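You operate a simulated robot arm through the tools that you are given. There is no shell and no other tool.

You run a simulated robot arm. Do the job below in one go: nothing can be reset, and whatever is moved stays where it is left.

JOB
Pump 3 strokes of grease into block No 52 and put it back.
Fine: bearing block in the yellow cradle, yellow lever down on it, pump the black lever, yellow lever up after. Set down upright: what you pick out.

Only the result counts: the job must be done as asked and must still hold three seconds after the hand-in. Knocking over, shifting, dropping, spilling or breaking anything else fails it.

ROBOT AND FRAMES
A 7-joint arm with a three-finger gripper, fixed in place. Base frame: the origin is at the foot of the arm, x ahead of it, y to its left, z up; the work surface is at about z = 880. Readings come in mm, degrees, newtons and seconds.
Its first joint turns from -166.0 to 166.0 degrees. Payload 2.69 kg.
Tool frame: the origin (TCP) lies between the finger pads and is the grasp point; the fingertips stand 30 mm ahead of it; z points along the fingers, y is the line along which they close. The gripper opens to 128 mm. The gripper's body begins 117 mm behind the TCP.
Orientation is told as [roll, pitch, yaw] about the base's x, y, z axes, in that order, counted from this pose: with the fingers straight down and closing along the base's y, the tool's x points along the base's -x, its y along +y and its z along -z.

CONTROLS
- The arm moves only by the tool apply_moves. Its argument "rows" is one flat list of numbers, 7 for each row, row after row: the shift along the tool's x, y, z in units of 400 mm (1.0 is 400 mm), then the turn, a rotation vector about the tool's x, y, z in units of 120 degrees (1.0 is 120 degrees), then the gripper command, from -1 (shut) to 1 (fully open), values between in proportion. In form: [tx, ty, tz, ax, ay, az, claw, tx, ty, tz, ax, ay, az, claw, ...]. A call has 1 to 20 rows; each row is the pose to reach, as a shift and turn from the pose commanded when the call began, along the tool's axes at that moment. A call with a number of a shift or a turn outside -1 to 1 is refused whole. A row lasts 0.2 s, in which the tool goes at most 50 mm and 8.6 degrees; a call with a longer step from one row to the next is refused whole, and so is a gripper value outside its range. A pose out of reach is approached as far as the arm can. The call stops where the force on the tool passes 90 N (or 10 N more than at its start, if that is more) or the arm is blocked; 0.2 s more then pass. The fingers move at their own pace and stop on an object; they squeeze with about 24 N. The grip force told is the motor's: it shows also when the fingers shut on nothing. Time passes only in rows, and 0.2 s behind the last, so rows that repeat a pose let the fingers close. The reply holds the time, the measured pose of the TCP, the force on the tool along the base axes, the opening and the grip force, in the units named above and with some noise, with the torque about the TCP (base axes, N m) and any sound that the robot's microphone picked up.
- Cameras (640 x 400 px; columns grow to the right, rows downward): "scene" is fixed at [221.4, 651.4, 1488.3]; the picture's right is [-0.81, -0.59, 0.00], its down [-0.24, 0.32, -0.92] and it looks along [0.54, -0.74, -0.40] (base axes); focal length 345 px, centre (320, 200). "wrist" rides on the gripper at [58, 54, -131] in the tool frame; the picture's right is [-0.68, 0.74, 0.00], its down [-0.62, -0.57, -0.55] and it looks along [-0.40, -0.37, 0.84] (tool axes); focal length 234 px, centre (320, 200). There is no depth. A picture from a camera that has moved, and an enlarged one, comes with that camera's place and axes in the base frame and with its lens.
- camera(camera): a new picture of that camera. No time passes.
- move_column(by): slides the trunk up (or, below 0, down) by that many mm; the arm rides with it, the base frame stays. It gives what a move gives, with no picture.
- enlarge(camera, box): a new picture of the part [left, top, right, bottom] of that camera's present view, enlarged. No time passes.
- sign_off(): hands the job in; it is judged then, once.

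Nothing tells you positions but the pictures and the camera data. Unless the task says otherwise, let go and move clear before handing in.

The tools are called after ">>>" by a JSON object that holds its "method" and its "body". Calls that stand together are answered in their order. apply_moves: Moves the arm, as the interface text tells. Its arguments: {"type":"object","properties":{"rows":{"type":"array"}},"required":["rows"]} The other tools are called the same way: move_column (by) slides the trunk up or down; camera (camera) takes a picture; enlarge (camera, box) takes an enlarged picture of a part of a camera's view; sign_off () hands the job in.

At the start:

```text
time_s: 0.0
tcp_pos: [713.8, -258.5, 1295.4]
ee_rot: [0.0, 0.0, 0.0]
force: [0.5, -0.1, 0.3]
moment: [0.01, 0.0, -0.01]
finger_gap: 128.2
finger_force: 0.0
trunk travel left (down, up): [-150.0, 200.0]
```

scene: 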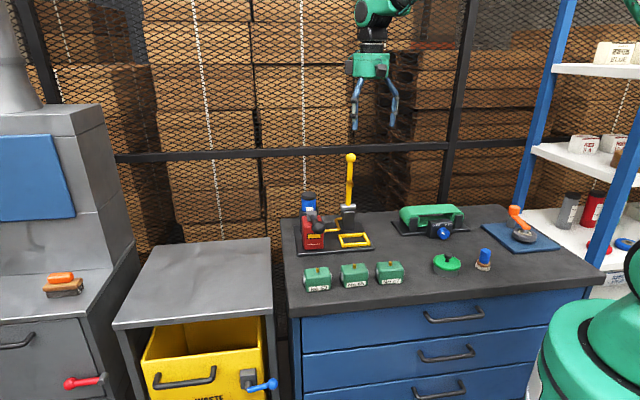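
wrist: 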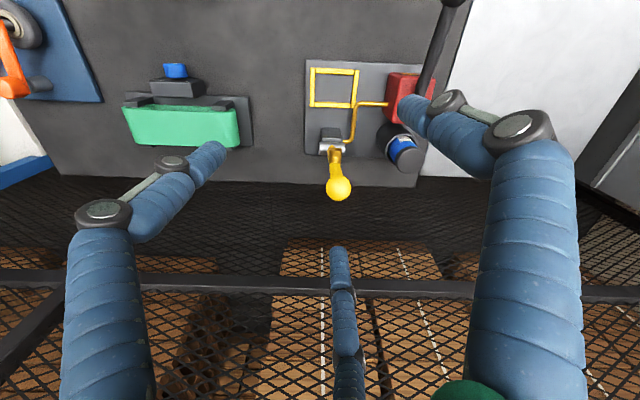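

I see three green blocks at the front of the bench and a grease station with a yellow cradle, a yellow lever and a black lever. I'll enlarge the view to read the numbers and work out the geometry.

>>> {"method": "enlarge", "body": {"camera": "scene", "box": [290, 240, 420, 310]}}

>>> {"method": "enlarge", "body": {"camera": "scene", "box": [280, 140, 400, 260]}}

>>> {"method": "enlarge", "body": {"camera": "wrist", "box": [280, 0, 480, 220]}}

```text
4.92 times, centred on (355, 275) of scene
camera zoom: at [221.4, 651.4, 1488.3], right [-0.81, -0.59, 0.0], down [-0.24, 0.32, -0.92], along [0.54, -0.74, -0.4], focal length 1697 px, centre (148, -169)
```

zoom: 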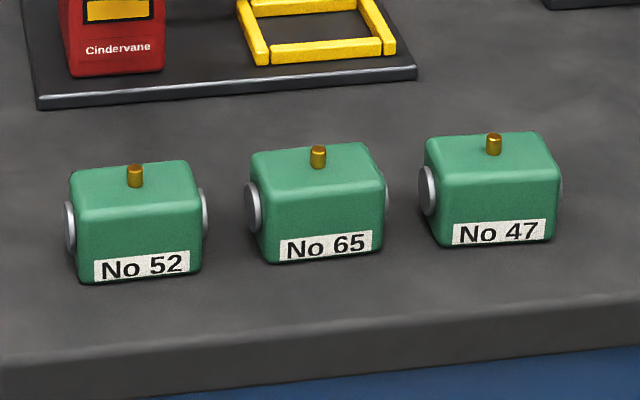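

```text
3.33 times, centred on (340, 200) of scene
camera zoom: at [221.4, 651.4, 1488.3], right [-0.81, -0.59, 0.0], down [-0.24, 0.32, -0.92], along [0.54, -0.74, -0.4], focal length 1149 px, centre (253, 200)
```

zoom: 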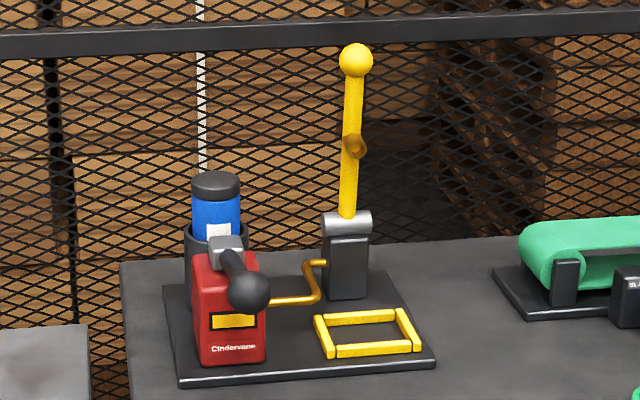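

```text
1.82 times, centred on (380, 110) of wrist
camera zoom: at [655.2, -204.0, 1426.8], right [0.68, 0.74, 0.0], down [0.62, -0.57, 0.55], along [0.4, -0.37, -0.84], focal length 426 px, centre (211, 364)
```

zoom: 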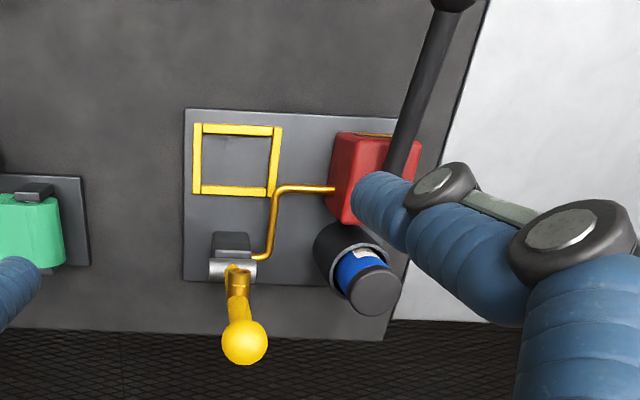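

Block 52 is the leftmost block at the front of the bench, and the bench sits at 45° to the base. The pump station is behind the blocks. Next I turn the tool 45° to line up with the bench and look at the blocks from closer.

>>> {"method": "apply_moves", "body": {"rows": [0.0464, 0.0743, 0.0542, 0, 0, -0.0417, 1, 0.0929, 0.1487, 0.1083, 0, 0, -0.0833, 1, 0.1393, 0.223, 0.1625, 0, 0, -0.125, 1, 0.1857, 0.2973, 0.2167, 0, 0, -0.1667, 1, 0.2322, 0.3717, 0.2708, 0, 0, -0.2083, 1, 0.2786, 0.446, 0.325, 0, 0, -0.25, 1, 0.325, 0.5203, 0.3792, 0, 0, -0.2917, 1, 0.3714, 0.5947, 0.4333, 0, 0, -0.3333, 1, 0.4179, 0.669, 0.4875, 0, 0, -0.375, 1]}}

>>> {"method": "camera", "body": {"camera": "wrist"}}

>>> {"method": "camera", "body": {"camera": "scene"}}

```text
time_s: 2.0
tcp_pos: [547.4, 11.6, 1099.8]
ee_rot: [0.0, 0.1, 45.1]
force: [0.4, 0.8, -0.2]
moment: [0.02, 0.0, -0.02]
finger_gap: 128.2
finger_force: 0.0
trunk travel left (down, up): [-150.0, 200.0]
```

```text
taken
camera wrist: at [466.2, 7.8, 1231.5], right [-0.04, 1.0, 0.0], down [0.83, 0.04, 0.55], along [0.55, 0.02, -0.84], focal length 234 px, centre (320, 200)
```

wrist: 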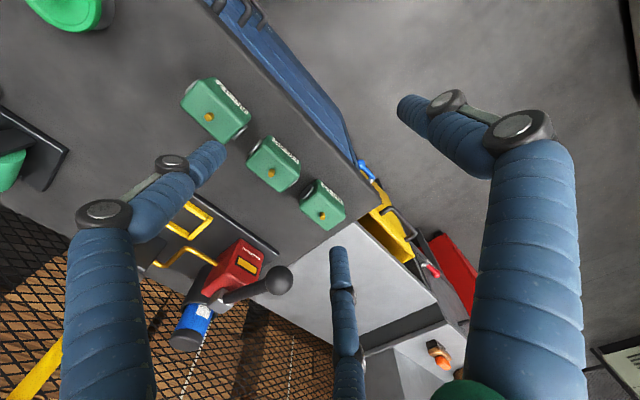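

```text
taken
```

scene: 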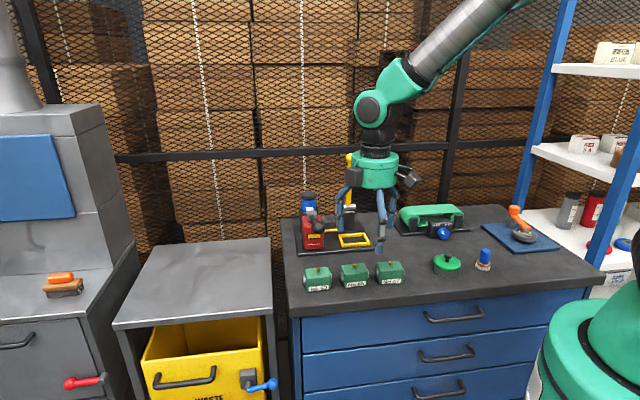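

Block 52 is the one nearest the bench's left end, at about (322, 205) in the wrist view. I'll enlarge it, and the pump too.

>>> {"method": "enlarge", "body": {"camera": "wrist", "box": [230, 120, 370, 240]}}

>>> {"method": "enlarge", "body": {"camera": "wrist", "box": [130, 190, 310, 360]}}

>>> {"method": "enlarge", "body": {"camera": "scene", "box": [290, 180, 380, 260]}}

```text
3.33 times, centred on (300, 180) of wrist
camera zoom: at [466.2, 7.8, 1231.5], right [-0.04, 1.0, 0.0], down [0.83, 0.04, 0.55], along [0.55, 0.02, -0.84], focal length 781 px, centre (387, 267)
```

zoom: 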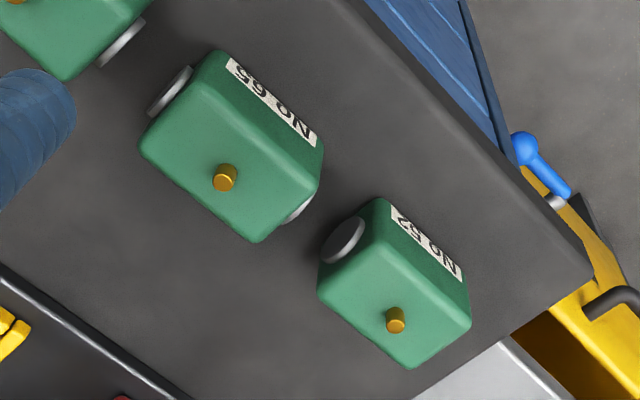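

```text
2.35 times, centred on (220, 275) of wrist
camera zoom: at [466.2, 7.8, 1231.5], right [-0.04, 1.0, 0.0], down [0.83, 0.04, 0.55], along [0.55, 0.02, -0.84], focal length 551 px, centre (555, 24)
```

zoom: 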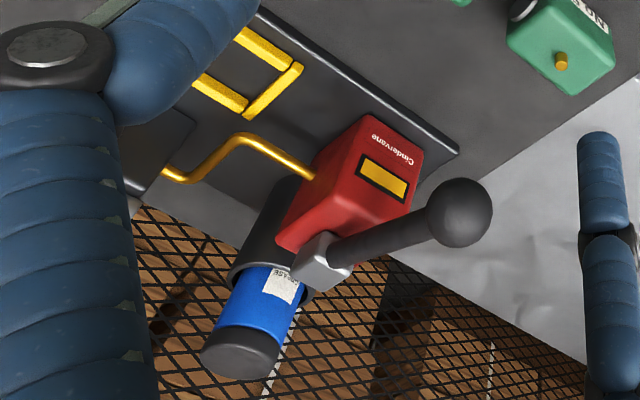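

```text
5.00 times, centred on (335, 220) of scene
camera zoom: at [221.4, 651.4, 1488.3], right [-0.81, -0.59, 0.0], down [-0.24, 0.32, -0.92], along [0.54, -0.74, -0.4], focal length 1724 px, centre (245, 100)
```

zoom: 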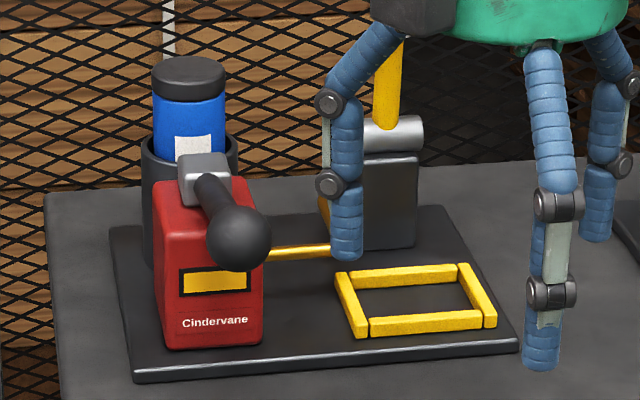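

The gripper seems to show three finger shapes, so I'll look at it closely before approaching anything.

>>> {"method": "enlarge", "body": {"camera": "scene", "box": [325, 140, 435, 260]}}

>>> {"method": "apply_moves", "body": {"rows": [0, 0, 0, 0, 0, 0, 0, 0, 0, 0, 0, 0, 0, 0]}}

>>> {"method": "enlarge", "body": {"camera": "scene", "box": [325, 140, 435, 260]}}

>>> {"method": "camera", "body": {"camera": "wrist"}}

```text
3.33 times, centred on (380, 200) of scene
camera zoom: at [221.4, 651.4, 1488.3], right [-0.81, -0.59, 0.0], down [-0.24, 0.32, -0.92], along [0.54, -0.74, -0.4], focal length 1149 px, centre (120, 200)
```

zoom: 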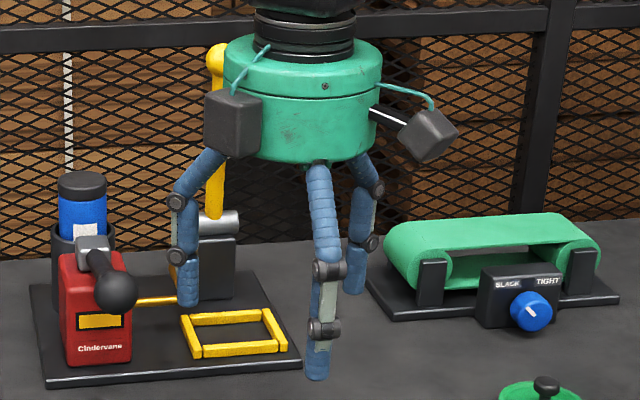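

```text
time_s: 2.6
tcp_pos: [546.5, 9.7, 1101.1]
ee_rot: [0.0, 0.0, 45.1]
force: [0.3, -0.2, 1.0]
moment: [-0.03, -0.01, 0.04]
finger_gap: 63.9
finger_force: 0.0
trunk travel left (down, up): [-150.0, 200.0]
```

```text
3.33 times, centred on (380, 200) of scene
camera zoom: at [221.4, 651.4, 1488.3], right [-0.81, -0.59, 0.0], down [-0.24, 0.32, -0.92], along [0.54, -0.74, -0.4], focal length 1149 px, centre (120, 200)
```

zoom: 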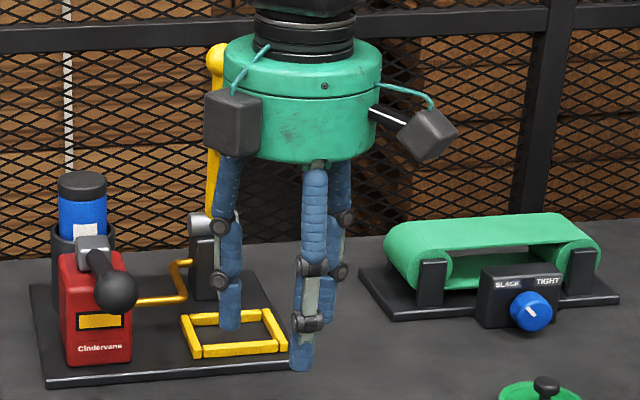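

```text
taken
camera wrist: at [466.5, 7.7, 1231.5], right [-0.04, 1.0, 0.0], down [0.84, 0.04, 0.55], along [0.55, 0.02, -0.84], focal length 234 px, centre (320, 200)
```

wrist: 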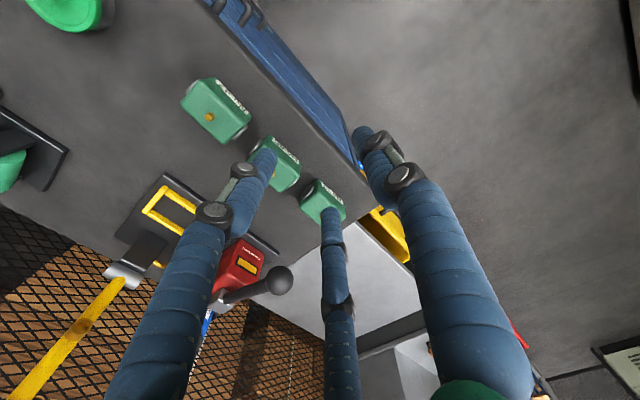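

I trust the stated two-finger model, since two of the drawn fingers pair up on one side. Now I'll enlarge block 52 to get its exact pose.

>>> {"method": "enlarge", "body": {"camera": "wrist", "box": [290, 170, 354, 210]}}

>>> {"method": "enlarge", "body": {"camera": "scene", "box": [296, 258, 344, 298]}}

```text
10.00 times, centred on (322, 190) of wrist
camera zoom: at [466.5, 7.7, 1231.5], right [-0.04, 1.0, 0.0], down [0.84, 0.04, 0.55], along [0.55, 0.02, -0.84], focal length 2342 px, centre (300, 300)
```

zoom: 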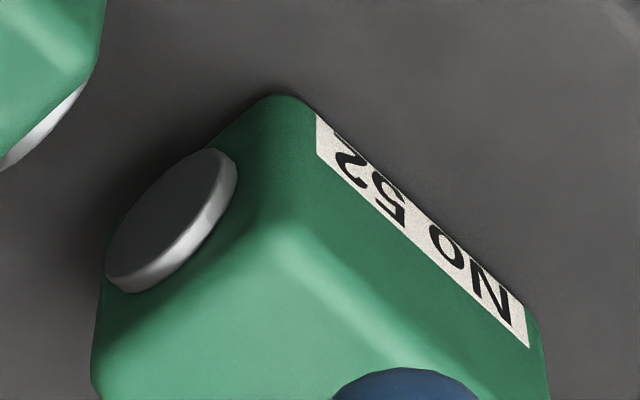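

```text
10.00 times, centred on (320, 278) of scene
camera zoom: at [221.4, 651.4, 1488.3], right [-0.81, -0.59, 0.0], down [-0.24, 0.32, -0.92], along [0.54, -0.74, -0.4], focal length 3447 px, centre (320, -580)
```

zoom: 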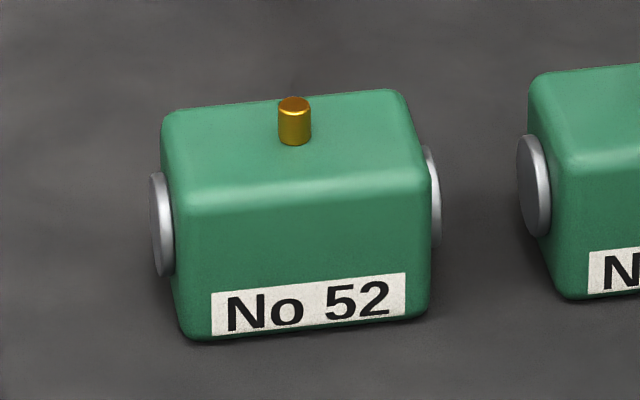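

I'll move over block 52, staying above the black knob, to get a near-vertical view of the block.

>>> {"method": "apply_moves", "body": {"rows": [-0.0681, -0.065, 0.0094, 0, 0, 0, 1, -0.1363, -0.13, 0.0188, 0, 0, 0, 1, -0.2044, -0.195, 0.0281, 0, 0, 0, 1, -0.2725, -0.26, 0.0375, 0, 0, 0, 1, -0.2725, -0.26, 0.0375, 0, 0, 0, 1]}}

>>> {"method": "camera", "body": {"camera": "wrist"}}

>>> {"method": "enlarge", "body": {"camera": "wrist", "box": [256, 80, 384, 160]}}

>>> {"method": "enlarge", "body": {"camera": "scene", "box": [280, 180, 380, 300]}}

```text
time_s: 3.8
tcp_pos: [698.8, 14.3, 1085.6]
ee_rot: [-0.1, 0.1, 45.1]
force: [0.6, 0.4, 0.5]
moment: [0.02, 0.08, 0.01]
finger_gap: 128.1
finger_force: 0.2
trunk travel left (down, up): [-150.0, 200.0]
```

```text
taken
camera wrist: at [618.1, 10.1, 1215.5], right [-0.04, 1.0, 0.0], down [0.84, 0.04, 0.55], along [0.55, 0.02, -0.84], focal length 234 px, centre (320, 200)
```

wrist: 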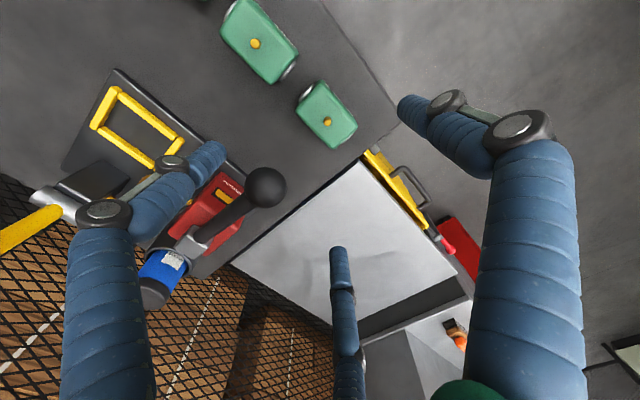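

```text
5.00 times, centred on (320, 120) of wrist
camera zoom: at [618.1, 10.1, 1215.5], right [-0.04, 1.0, 0.0], down [0.84, 0.04, 0.55], along [0.55, 0.02, -0.84], focal length 1171 px, centre (320, 600)
```

zoom: 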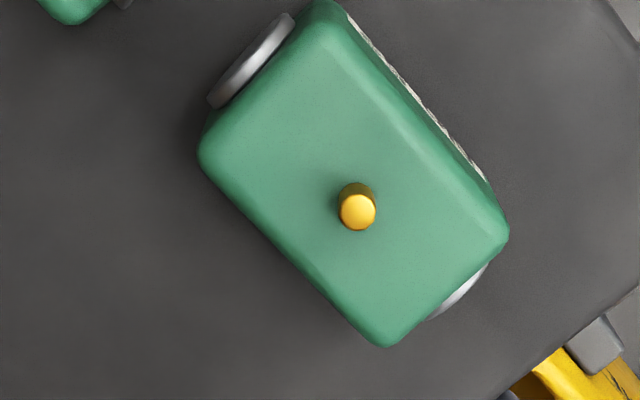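

```text
3.33 times, centred on (330, 240) of scene
camera zoom: at [221.4, 651.4, 1488.3], right [-0.81, -0.59, 0.0], down [-0.24, 0.32, -0.92], along [0.54, -0.74, -0.4], focal length 1149 px, centre (287, 67)
```

zoom: 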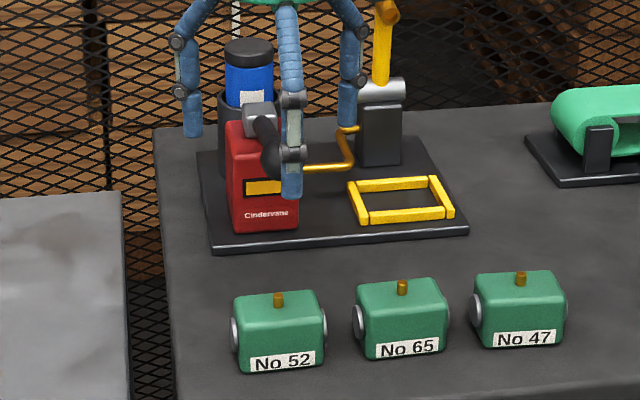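

Nipple top of block 52 comes out near bench coordinates A≈503.5, N≈473 (A along the bench edge, N into the bench), and the body is about 70×46×46 mm. Before picking it up, I'll move over the cradle and measure it the same way.

>>> {"method": "apply_moves", "body": {"rows": [0.09625, 0, -0.0375, 0, 0, 0, 1, 0.1925, 0, -0.0375, 0, 0, 0, 1, 0.28875, 0, -0.0375, 0, 0, 0, 1, 0.385, 0, -0.0375, 0, 0, 0, 1, 0.385, -0.09375, -0.0375, 0, 0, 0, 1, 0.385, -0.1875, -0.0375, 0, 0, 0, 1, 0.385, -0.28125, -0.0375, 0, 0, 0, 1, 0.385, -0.375, -0.0375, 0, 0, 0, 1, 0.385, -0.375, -0.0375, 0, 0, 0, 1]}}

>>> {"method": "camera", "body": {"camera": "wrist"}}

>>> {"method": "enlarge", "body": {"camera": "wrist", "box": [256, 80, 384, 160]}}

>>> {"method": "enlarge", "body": {"camera": "scene", "box": [290, 140, 390, 260]}}

```text
time_s: 5.8
tcp_pos: [692.2, -202.3, 1098.8]
ee_rot: [0.0, -0.1, 45.2]
force: [0.1, -0.4, 0.0]
moment: [0.06, 0.04, -0.01]
finger_gap: 127.9
finger_force: 0.0
trunk travel left (down, up): [-150.0, 200.0]
```

```text
taken
camera wrist: at [612.7, -205.6, 1230.0], right [-0.04, 1.0, 0.0], down [0.84, 0.04, 0.55], along [0.55, 0.02, -0.84], focal length 234 px, centre (320, 200)
```

wrist: 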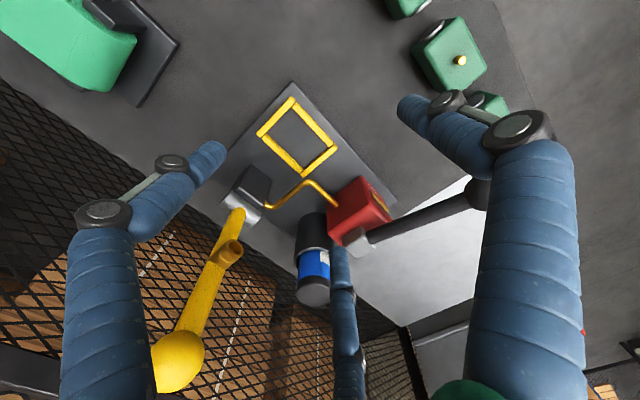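

```text
5.00 times, centred on (320, 120) of wrist
camera zoom: at [612.7, -205.6, 1230.0], right [-0.04, 1.0, 0.0], down [0.84, 0.04, 0.55], along [0.55, 0.02, -0.84], focal length 1171 px, centre (320, 600)
```

zoom: 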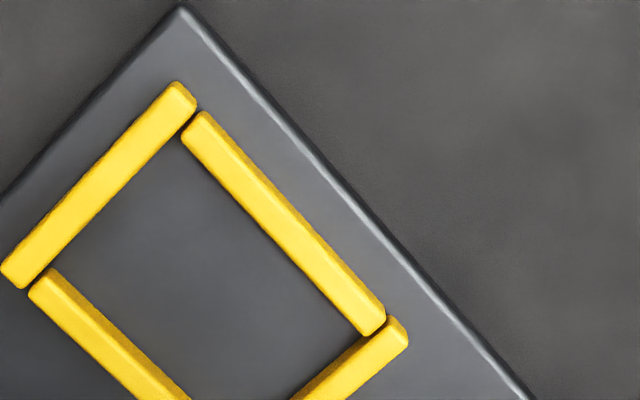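

```text
3.33 times, centred on (340, 200) of scene
camera zoom: at [221.4, 651.4, 1488.3], right [-0.81, -0.59, 0.0], down [-0.24, 0.32, -0.92], along [0.54, -0.74, -0.4], focal length 1149 px, centre (253, 200)
```

zoom: 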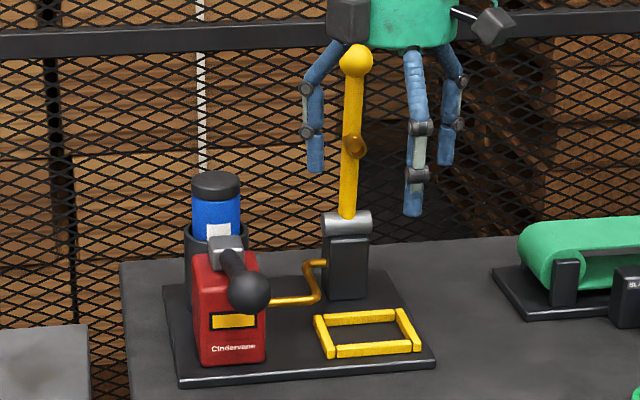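

Now a zoom that covers the whole cradle, for its exact centre and inner size.

>>> {"method": "enlarge", "body": {"camera": "wrist", "box": [232, 90, 360, 180]}}

```text
4.44 times, centred on (296, 135) of wrist
camera zoom: at [612.7, -205.6, 1230.0], right [-0.04, 1.0, 0.0], down [0.84, 0.04, 0.55], along [0.55, 0.02, -0.84], focal length 1041 px, centre (427, 489)
```

zoom: 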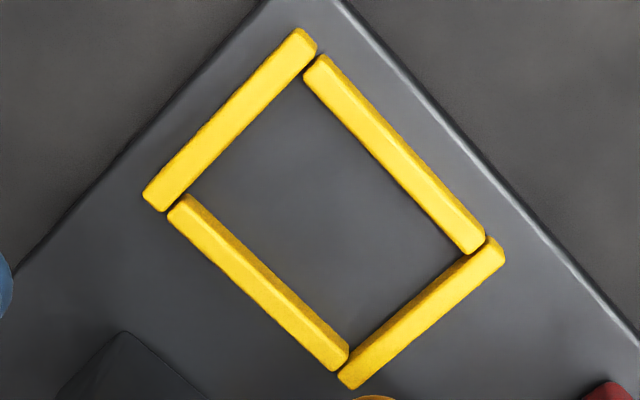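

The cradle's inner size is about 80×56 mm, centred near A≈349.5, N≈679.7, which leaves about 5 mm on each side. I'll now approach block 52 with the tool leaned 20° about its closing axis, so the gripper body stays clear of the black knob.

>>> {"method": "apply_moves", "body": {"rows": [0, 0.1004, 0, 0, 0, 0, 1, 0, 0.2008, 0, 0, 0, 0, 1, 0, 0.3011, 0, 0, 0, 0, 1, 0, 0.4015, 0, 0, 0, 0, 1, -0.104, 0.4015, 0, 0, 0, 0, 1, -0.208, 0.4015, 0, 0, 0, 0, 1, -0.312, 0.4015, 0, 0, 0, 0, 1, -0.416, 0.4015, 0, 0, 0, 0, 1, -0.52, 0.4015, 0, 0, 0, 0, 1, -0.52, 0.4015, 0.027, 0, 0.0417, 0, 0.094, -0.52, 0.4015, 0.054, 0, 0.0833, 0, 0.094, -0.52, 0.4015, 0.081, 0, 0.125, 0, 0.094, -0.52, 0.4015, 0.1085, 0, 0.1667, 0, 0.094, -0.52, 0.4015, 0.1085, 0, 0.1667, 0, 0.094]}}

>>> {"method": "camera", "body": {"camera": "wrist"}}

>>> {"method": "enlarge", "body": {"camera": "scene", "box": [270, 140, 390, 300]}}

```text
time_s: 8.8
tcp_pos: [727.6, 60.3, 1057.2]
ee_rot: [-0.1, 20.1, 45.2]
force: [-0.5, 0.4, -0.8]
moment: [-0.09, 0.01, -0.02]
finger_gap: 69.7
finger_force: 0.1
trunk travel left (down, up): [-150.0, 200.0]
```

```text
taken
camera wrist: at [682.7, 90.8, 1199.9], right [-0.07, 0.97, -0.23], down [0.94, 0.14, 0.3], along [0.33, -0.2, -0.92], focal length 234 px, centre (320, 200)
```

wrist: 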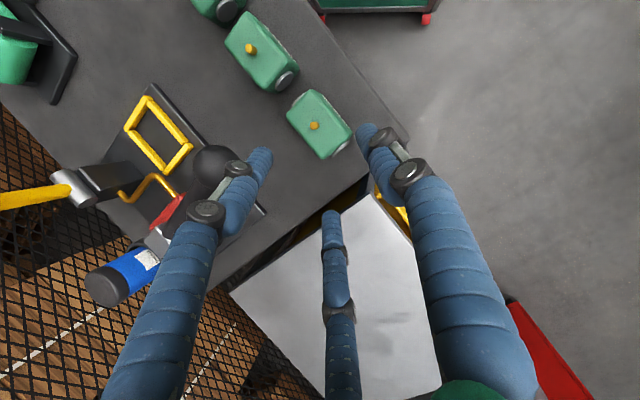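

```text
2.50 times, centred on (330, 220) of scene
camera zoom: at [221.4, 651.4, 1488.3], right [-0.81, -0.59, 0.0], down [-0.24, 0.32, -0.92], along [0.54, -0.74, -0.4], focal length 862 px, centre (295, 150)
```

zoom: 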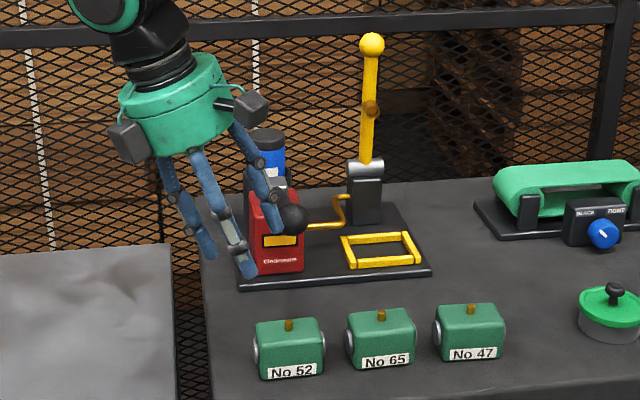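

Lean reached and clear of everything. I'll zoom in on the block from here to refine the alignment before going down.

>>> {"method": "enlarge", "body": {"camera": "wrist", "box": [272, 80, 368, 165]}}

```text
4.71 times, centred on (320, 122) of wrist
camera zoom: at [682.7, 90.8, 1199.9], right [-0.07, 0.97, -0.23], down [0.94, 0.14, 0.3], along [0.33, -0.2, -0.92], focal length 1102 px, centre (320, 565)
```

zoom: 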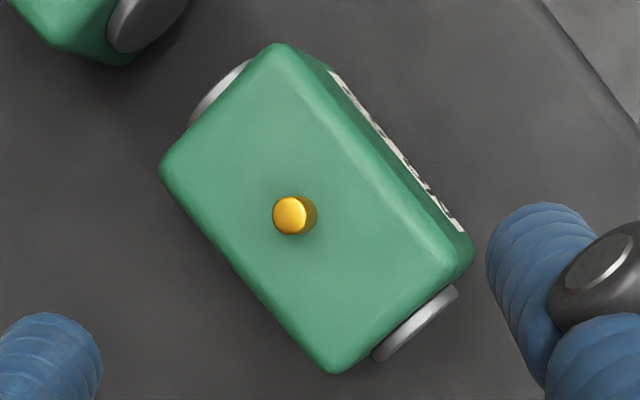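

The block sits where predicted, within about 1.5 mm. I'm going down along the tool axis, stopping partway to check.

>>> {"method": "apply_moves", "body": {"rows": [0, 0, 0.06, 0, 0, 0, 0.094, 0, 0, 0.12, 0, 0, 0, 0.094, 0, 0, 0.18, 0, 0, 0, 0.094, 0, 0, 0.24, 0, 0, 0, 0.094, 0, 0, 0.24, 0, 0, 0, 0.094]}}

>>> {"method": "camera", "body": {"camera": "wrist"}}

>>> {"method": "enlarge", "body": {"camera": "scene", "box": [270, 180, 370, 300]}}

```text
time_s: 10.0
tcp_pos: [703.7, 35.9, 966.5]
ee_rot: [0.0, 20.0, 45.1]
force: [-0.1, -0.6, 0.3]
moment: [0.01, 0.03, 0.02]
finger_gap: 69.8
finger_force: 0.1
trunk travel left (down, up): [-150.0, 200.0]
```

```text
taken
camera wrist: at [657.3, 66.4, 1110.0], right [-0.07, 0.97, -0.23], down [0.94, 0.14, 0.3], along [0.33, -0.2, -0.92], focal length 234 px, centre (320, 200)
```

wrist: 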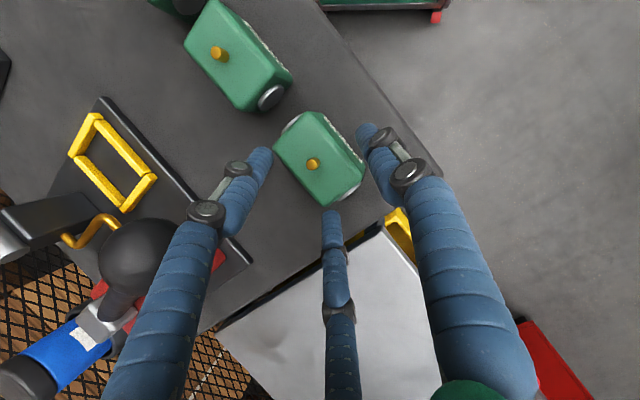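

```text
3.33 times, centred on (320, 240) of scene
camera zoom: at [221.4, 651.4, 1488.3], right [-0.81, -0.59, 0.0], down [-0.24, 0.32, -0.92], along [0.54, -0.74, -0.4], focal length 1149 px, centre (320, 67)
```

zoom: 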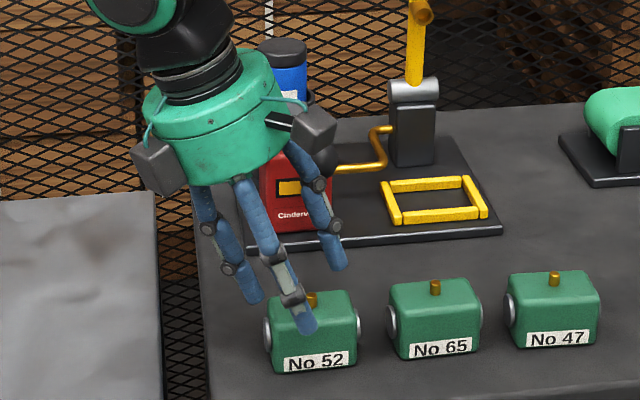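

Still centred, with no contact. I'll take the last 44 mm down, then close on the block.

>>> {"method": "apply_moves", "body": {"rows": [0, 0, 0.037, 0, 0, 0, 0.094, 0, 0, 0.074, 0, 0, 0, 0.094, 0, 0, 0.11, 0, 0, 0, 0.094, 0, 0, 0.11, 0, 0, 0, 0.094]}}

>>> {"method": "camera", "body": {"camera": "wrist"}}

>>> {"method": "enlarge", "body": {"camera": "scene", "box": [270, 200, 370, 300]}}

```text
time_s: 11.0
tcp_pos: [693.1, 24.7, 923.7]
ee_rot: [0.0, 20.1, 45.1]
force: [3.9, 2.2, 0.0]
moment: [0.12, -0.24, 0.08]
finger_gap: 72.7
finger_force: 1.6
trunk travel left (down, up): [-150.0, 200.0]
```

```text
taken
camera wrist: at [648.3, 55.8, 1067.8], right [-0.07, 0.97, -0.23], down [0.94, 0.14, 0.3], along [0.33, -0.2, -0.92], focal length 234 px, centre (320, 200)
```

wrist: 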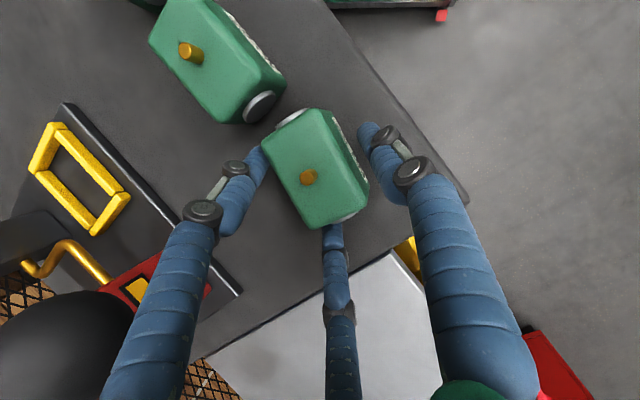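

```text
4.00 times, centred on (320, 250) of scene
camera zoom: at [221.4, 651.4, 1488.3], right [-0.81, -0.59, 0.0], down [-0.24, 0.32, -0.92], along [0.54, -0.74, -0.4], focal length 1379 px, centre (320, 0)
```

zoom: 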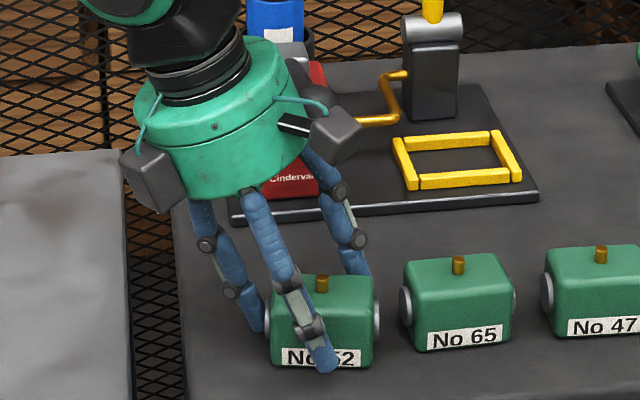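

The force and the rotated look of the block show that something already touched it, so I'm stopping to look closely before doing anything else.

>>> {"method": "enlarge", "body": {"camera": "wrist", "box": [230, 90, 420, 250]}}

>>> {"method": "enlarge", "body": {"camera": "scene", "box": [290, 240, 380, 300]}}

```text
2.50 times, centred on (325, 170) of wrist
camera zoom: at [648.3, 55.8, 1067.8], right [-0.07, 0.97, -0.23], down [0.94, 0.14, 0.3], along [0.33, -0.2, -0.92], focal length 585 px, centre (308, 275)
```

zoom: 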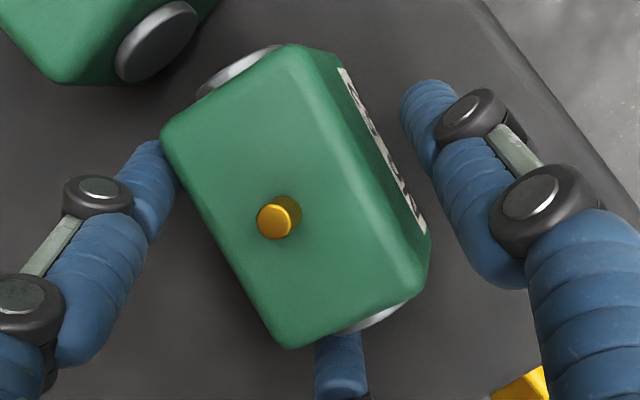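

```text
6.67 times, centred on (335, 270) of scene
camera zoom: at [221.4, 651.4, 1488.3], right [-0.81, -0.59, 0.0], down [-0.24, 0.32, -0.92], along [0.54, -0.74, -0.4], focal length 2298 px, centre (220, -267)
```

zoom: 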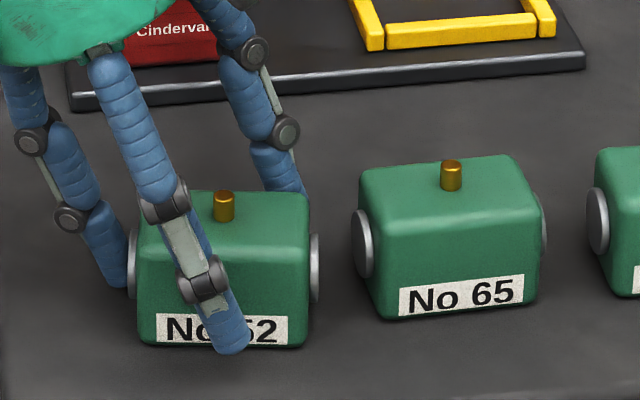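

The gripper clearly has three physical fingers arranged radially, and two of them touched the block and turned it a little; it's still upright. I'll open slightly, back straight out along the tool axis and re-measure. Then I'll plan a grasp that suits this hand: two fingers on the long faces and one on the far end.

>>> {"method": "apply_moves", "body": {"rows": [0, 0, 0, 0, 0, 0, 0.3, 0, 0, 0, 0, 0, 0, 0.3, 0, 0, -0.07, 0, 0, 0, 0.3, 0, 0, -0.14, 0, 0, 0, 0.3, 0, 0, -0.21, 0, 0, 0, 0.3, 0, 0, -0.28, 0, 0, 0, 0.3, 0, 0, -0.35, 0, 0, 0, 0.3, 0, 0, -0.35, 0, 0, 0, 0.3]}}

>>> {"method": "camera", "body": {"camera": "wrist"}}

>>> {"method": "enlarge", "body": {"camera": "wrist", "box": [272, 80, 368, 165]}}

>>> {"method": "enlarge", "body": {"camera": "scene", "box": [290, 240, 380, 300]}}

```text
time_s: 12.8
tcp_pos: [728.5, 60.7, 1058.3]
ee_rot: [0.0, 20.0, 45.2]
force: [0.7, 0.7, -0.6]
moment: [-0.04, 0.01, 0.03]
finger_gap: 83.4
finger_force: 0.1
trunk travel left (down, up): [-150.0, 200.0]
```

```text
taken
camera wrist: at [682.9, 91.1, 1202.7], right [-0.07, 0.97, -0.23], down [0.94, 0.14, 0.3], along [0.33, -0.2, -0.92], focal length 234 px, centre (320, 200)
```

wrist: 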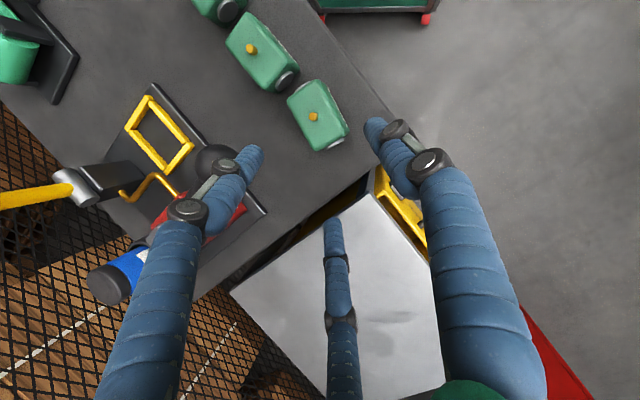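

```text
4.71 times, centred on (320, 122) of wrist
camera zoom: at [682.9, 91.1, 1202.7], right [-0.07, 0.97, -0.23], down [0.94, 0.14, 0.3], along [0.33, -0.2, -0.92], focal length 1102 px, centre (320, 565)
```

zoom: 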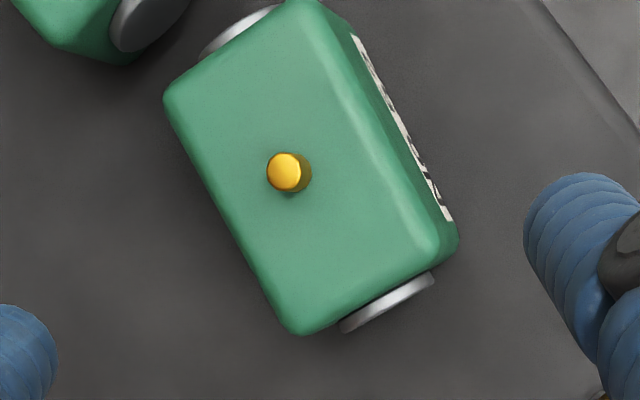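

```text
6.67 times, centred on (335, 270) of scene
camera zoom: at [221.4, 651.4, 1488.3], right [-0.81, -0.59, 0.0], down [-0.24, 0.32, -0.92], along [0.54, -0.74, -0.4], focal length 2298 px, centre (220, -267)
```

zoom: 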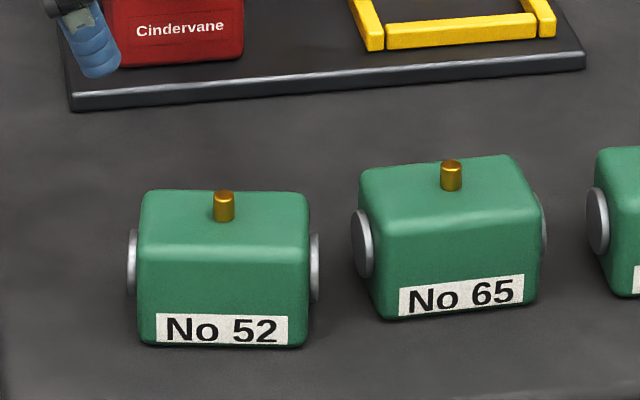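

Block 52 has turned about 12° and shifted about 8 mm, and it is still upright. I know the original pose, so I can restore it. Now I level the tool and turn it so the single finger faces the block's free left end.

>>> {"method": "apply_moves", "body": {"rows": [0.0151, 0, -0.0415, 0, -0.0556, 0, 0.3, 0.0302, 0, -0.083, 0, -0.1111, 0, 0.3, 0.0453, 0, -0.1245, 0, -0.1667, 0, 0.3, 0.0453, 0, -0.1245, 0, -0.1667, 0, 0.3]}}

>>> {"method": "apply_moves", "body": {"rows": [0, 0, 0, 0, 0, 0.0654, 0.3, 0, 0, 0, 0, 0, 0.1308, 0.3, 0, 0, 0, 0, 0, 0.1962, 0.3, 0, 0, 0, 0, 0, 0.2615, 0.3, 0, 0, 0, 0, 0, 0.3269, 0.3, 0, 0, 0, 0, 0, 0.3923, 0.3, 0, 0, 0, 0, 0, 0.4577, 0.3, 0, 0, 0, 0, 0, 0.5231, 0.3, 0, 0, 0, 0, 0, 0.5885, 0.3, 0, 0, 0, 0, 0, 0.6538, 0.3, 0, 0, 0, 0, 0, 0.7192, 0.3, 0, 0, 0, 0, 0, 0.7846, 0.3, 0, 0, 0, 0, 0, 0.85, 0.3, 0, 0, 0, 0, 0, 0.85, 0.3]}}

>>> {"method": "camera", "body": {"camera": "wrist"}}

>>> {"method": "enlarge", "body": {"camera": "scene", "box": [260, 120, 390, 300]}}

```text
time_s: 13.8
tcp_pos: [729.9, 58.3, 1109.9]
ee_rot: [0.0, -0.2, 45.2]
force: [0.0, -0.9, -0.7]
moment: [0.03, -0.03, -0.01]
finger_gap: 83.5
finger_force: 0.1
trunk travel left (down, up): [-150.0, 200.0]
```

```text
time_s: 16.8
tcp_pos: [728.0, 59.8, 1111.3]
ee_rot: [0.0, 0.0, -57.0]
force: [-0.2, 0.8, -0.5]
moment: [0.01, 0.04, -0.01]
finger_gap: 83.1
finger_force: 0.1
trunk travel left (down, up): [-150.0, 200.0]
```

```text
taken
camera wrist: at [740.8, 138.1, 1241.6], right [0.99, -0.17, 0.0], down [-0.14, -0.82, 0.55], along [-0.09, -0.54, -0.84], focal length 234 px, centre (320, 200)
```

wrist: 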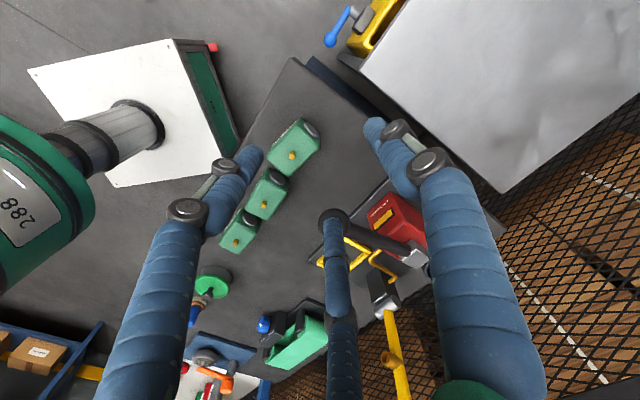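

```text
2.22 times, centred on (325, 210) of scene
camera zoom: at [221.4, 651.4, 1488.3], right [-0.81, -0.59, 0.0], down [-0.24, 0.32, -0.92], along [0.54, -0.74, -0.4], focal length 766 px, centre (309, 178)
```

zoom: 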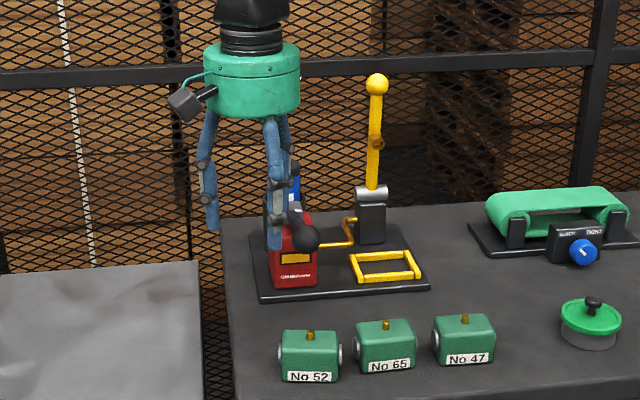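

The yaw reached its target without trouble. I'll zoom in on the block and the knob from this new viewpoint.

>>> {"method": "enlarge", "body": {"camera": "wrist", "box": [245, 105, 341, 195]}}

>>> {"method": "enlarge", "body": {"camera": "wrist", "box": [300, 170, 450, 310]}}

```text
4.44 times, centred on (293, 150) of wrist
camera zoom: at [740.8, 138.1, 1241.6], right [0.99, -0.17, 0.0], down [-0.14, -0.82, 0.55], along [-0.09, -0.54, -0.84], focal length 1041 px, centre (440, 422)
```

zoom: 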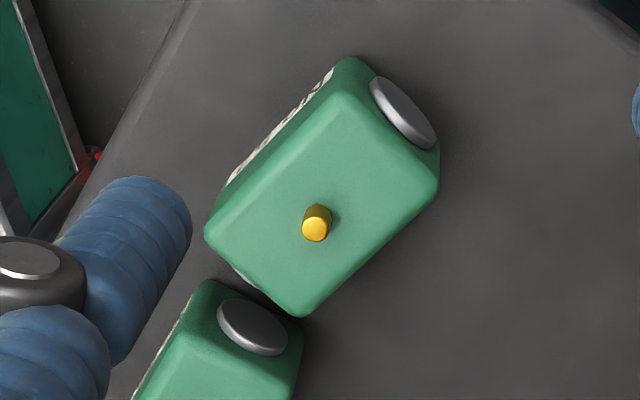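

```text
2.86 times, centred on (375, 240) of wrist
camera zoom: at [740.8, 138.1, 1241.6], right [0.99, -0.17, 0.0], down [-0.14, -0.82, 0.55], along [-0.09, -0.54, -0.84], focal length 669 px, centre (163, 86)
```

zoom: 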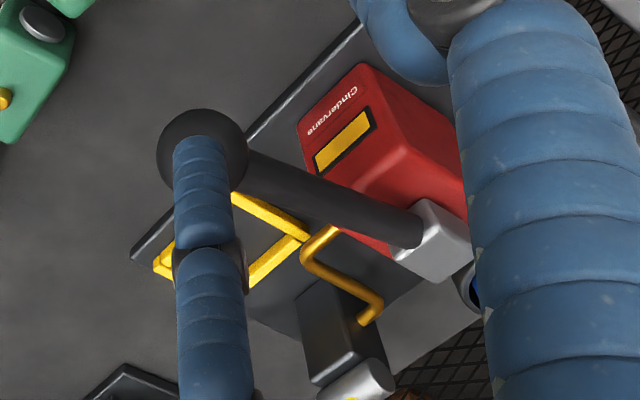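

The block's centre is at tool (-9, -60) and the knob stays at least 14 mm clear with a vertical approach plus a 3° tilt away from it. I'll move over the block and go partway down.

>>> {"method": "apply_moves", "body": {"rows": [-0.0103, -0.0598, 0, 0, -0.0125, 0, 0.125, -0.0205, -0.1195, 0, 0, -0.025, 0, 0.125, -0.0205, -0.1195, 0.06, 0, -0.025, 0, 0.125, -0.0205, -0.1195, 0.12, 0, -0.025, 0, 0.125, -0.0205, -0.1195, 0.18, 0, -0.025, 0, 0.125, -0.0205, -0.1195, 0.18, 0, -0.025, 0, 0.125]}}

>>> {"method": "camera", "body": {"camera": "wrist"}}

>>> {"method": "enlarge", "body": {"camera": "wrist", "box": [250, 80, 390, 240]}}

>>> {"method": "enlarge", "body": {"camera": "scene", "box": [270, 180, 370, 300]}}

```text
time_s: 18.2
tcp_pos: [692.1, 27.4, 1040.7]
ee_rot: [0.0, -3.0, -57.0]
force: [-0.1, 0.4, 0.6]
moment: [0.0, 0.01, 0.02]
finger_gap: 71.8
finger_force: 0.0
trunk travel left (down, up): [-150.0, 200.0]
```

```text
taken
camera wrist: at [700.2, 110.5, 1168.1], right [0.99, -0.16, 0.04], down [-0.15, -0.8, 0.58], along [-0.07, -0.58, -0.81], focal length 234 px, centre (320, 200)
```

wrist: 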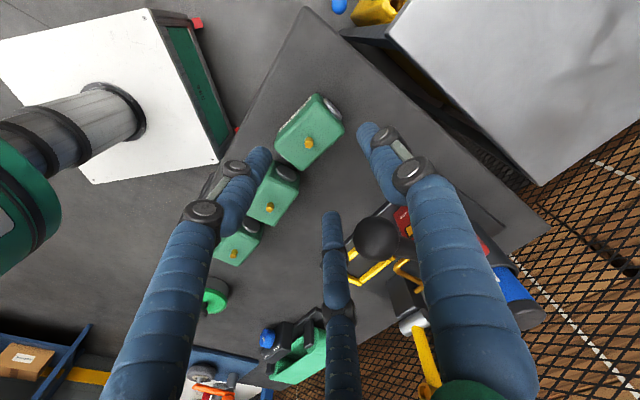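

```text
2.50 times, centred on (320, 160) of wrist
camera zoom: at [700.2, 110.5, 1168.1], right [0.99, -0.16, 0.04], down [-0.15, -0.8, 0.58], along [-0.07, -0.58, -0.81], focal length 585 px, centre (320, 300)
```

zoom: 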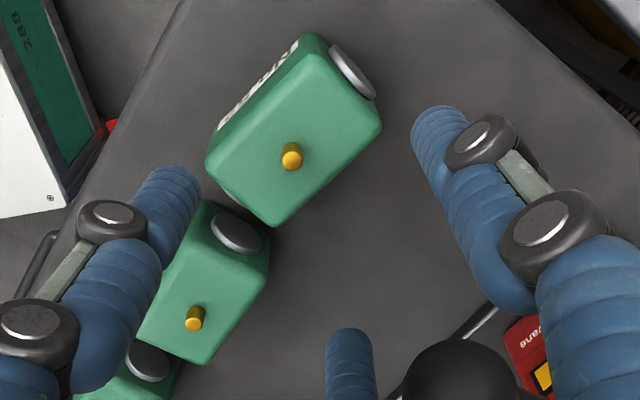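

```text
3.33 times, centred on (320, 240) of scene
camera zoom: at [221.4, 651.4, 1488.3], right [-0.81, -0.59, 0.0], down [-0.24, 0.32, -0.92], along [0.54, -0.74, -0.4], focal length 1149 px, centre (320, 67)
```

zoom: 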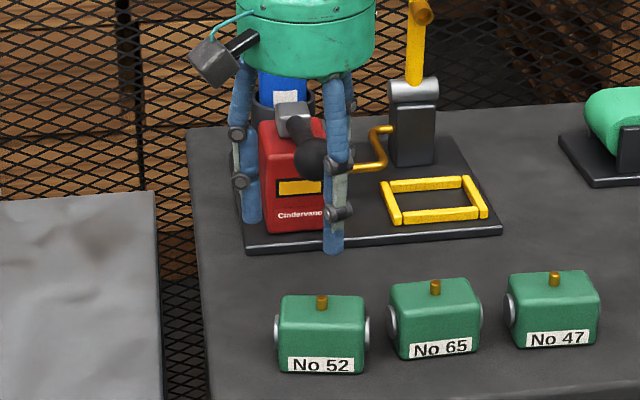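

The block lines up within about 1 mm and 1.4°, and all fingers are clear of block 65 and the knob. I'm lowering to grasp height.

>>> {"method": "apply_moves", "body": {"rows": [0.0027, 0, 0.0514, 0, 0, 0, 0.125, 0.0054, 0, 0.1028, 0, 0, 0, 0.125, 0.0081, 0, 0.1543, 0, 0, 0, 0.125, 0.0108, 0, 0.2057, 0, 0, 0, 0.125, 0.0135, 0, 0.2571, 0, 0, 0, 0.125, 0.0135, 0, 0.2571, 0, 0, 0, 0.125]}}

>>> {"method": "enlarge", "body": {"camera": "wrist", "box": [230, 80, 420, 250]}}

>>> {"method": "enlarge", "body": {"camera": "scene", "box": [280, 200, 380, 300]}}

```text
time_s: 19.6
tcp_pos: [694.2, 26.7, 934.4]
ee_rot: [0.0, -3.0, -56.9]
force: [-0.1, -0.4, -0.6]
moment: [-0.02, 0.01, -0.01]
finger_gap: 72.0
finger_force: 0.0
trunk travel left (down, up): [-150.0, 200.0]
```

```text
2.35 times, centred on (325, 165) of wrist
camera zoom: at [701.9, 110.5, 1062.3], right [0.99, -0.16, 0.04], down [-0.15, -0.8, 0.58], along [-0.07, -0.58, -0.81], focal length 551 px, centre (308, 282)
```

zoom: 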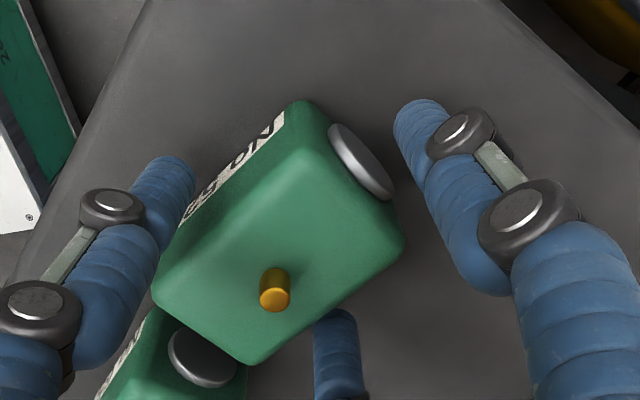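

```text
4.00 times, centred on (330, 250) of scene
camera zoom: at [221.4, 651.4, 1488.3], right [-0.81, -0.59, 0.0], down [-0.24, 0.32, -0.92], along [0.54, -0.74, -0.4], focal length 1379 px, centre (280, 0)
```

zoom: 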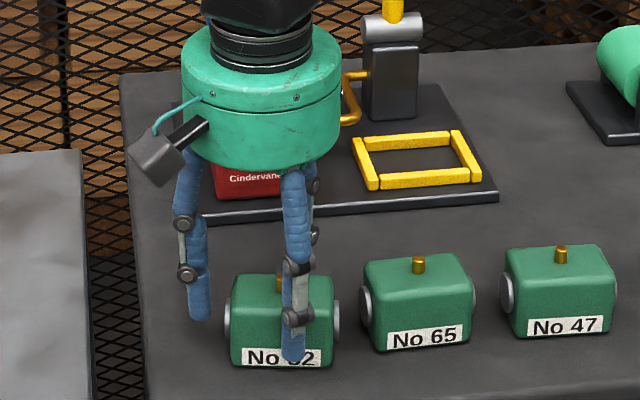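

In place with no contact. I'll close gently in steps.

>>> {"method": "apply_moves", "body": {"rows": [0, 0, 0, 0, 0, 0, 0.06, 0, 0, 0, 0, 0, 0, 0.0, 0, 0, 0, 0, 0, 0, -0.06, 0, 0, 0, 0, 0, 0, -0.12, 0, 0, 0, 0, 0, 0, -0.12]}}

>>> {"method": "enlarge", "body": {"camera": "wrist", "box": [230, 80, 420, 250]}}

>>> {"method": "enlarge", "body": {"camera": "scene", "box": [280, 200, 380, 300]}}

```text
time_s: 20.8
tcp_pos: [693.1, 26.2, 934.7]
ee_rot: [0.0, -3.0, -57.0]
force: [-2.3, 2.3, 0.3]
moment: [0.06, 0.05, -0.01]
finger_gap: 58.0
finger_force: 1.3
trunk travel left (down, up): [-150.0, 200.0]
```

```text
2.35 times, centred on (325, 165) of wrist
camera zoom: at [701.6, 110.7, 1062.6], right [0.99, -0.16, 0.04], down [-0.15, -0.8, 0.58], along [-0.07, -0.58, -0.81], focal length 551 px, centre (308, 282)
```

zoom: 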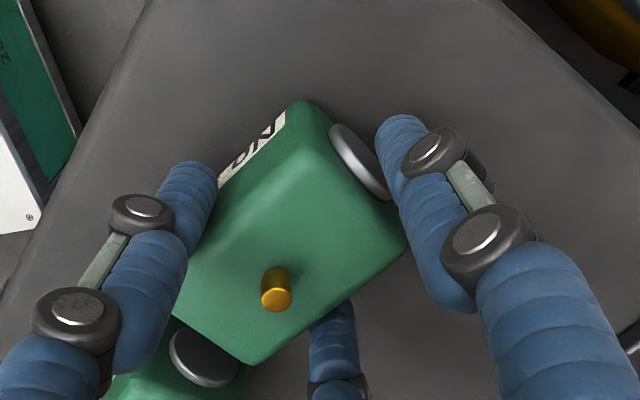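

```text
4.00 times, centred on (330, 250) of scene
camera zoom: at [221.4, 651.4, 1488.3], right [-0.81, -0.59, 0.0], down [-0.24, 0.32, -0.92], along [0.54, -0.74, -0.4], focal length 1379 px, centre (280, 0)
```

zoom: 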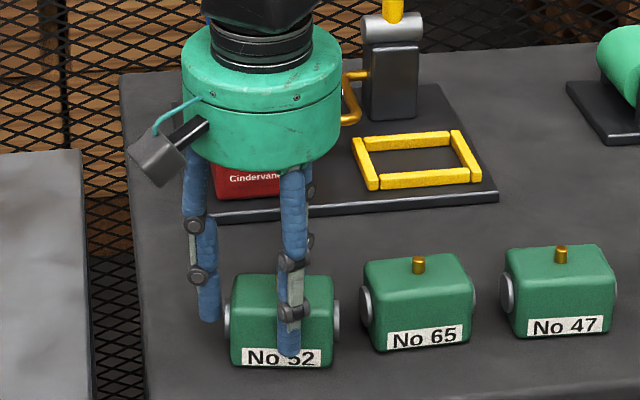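

First light contact came at about 58 mm. I'll continue closing to a firm grip.

>>> {"method": "apply_moves", "body": {"rows": [0, 0, 0, 0, 0, 0, -0.18, 0, 0, 0, 0, 0, 0, -0.25, 0, 0, 0, 0, 0, 0, -0.4, 0, 0, 0, 0, 0, 0, -0.7, 0, 0, 0, 0, 0, 0, -1, 0, 0, 0, 0, 0, 0, -1]}}

>>> {"method": "enlarge", "body": {"camera": "wrist", "box": [230, 80, 420, 250]}}

>>> {"method": "enlarge", "body": {"camera": "scene", "box": [280, 200, 380, 300]}}

```text
time_s: 22.2
tcp_pos: [692.0, 26.6, 935.1]
ee_rot: [0.0, -2.9, -57.0]
force: [-5.4, 0.7, 0.7]
moment: [0.21, 0.33, 0.06]
finger_gap: 55.4
finger_force: 24.1
trunk travel left (down, up): [-150.0, 200.0]
```

```text
2.35 times, centred on (325, 165) of wrist
camera zoom: at [701.4, 110.6, 1062.7], right [0.99, -0.16, 0.04], down [-0.15, -0.8, 0.58], along [-0.07, -0.58, -0.81], focal length 551 px, centre (308, 282)
```

zoom: 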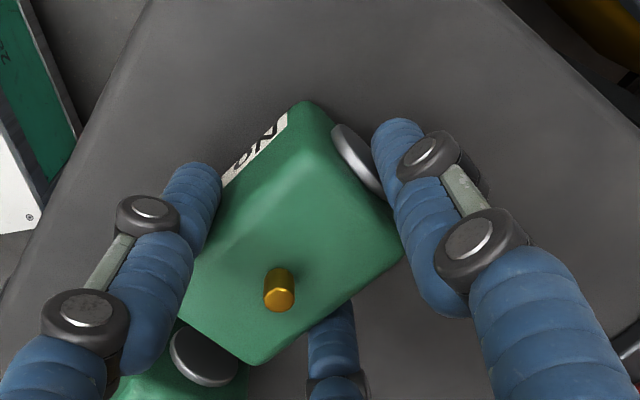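

```text
4.00 times, centred on (330, 250) of scene
camera zoom: at [221.4, 651.4, 1488.3], right [-0.81, -0.59, 0.0], down [-0.24, 0.32, -0.92], along [0.54, -0.74, -0.4], focal length 1379 px, centre (280, 0)
```

zoom: 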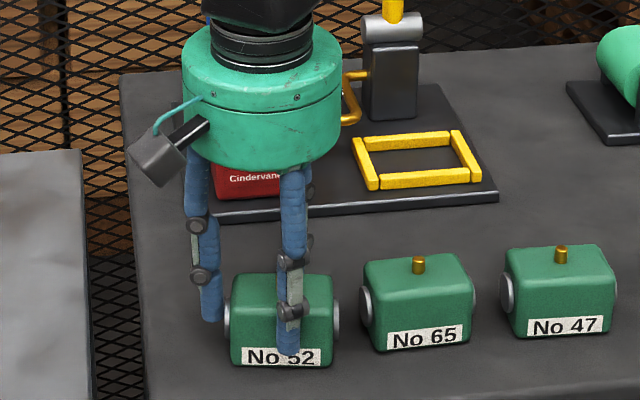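

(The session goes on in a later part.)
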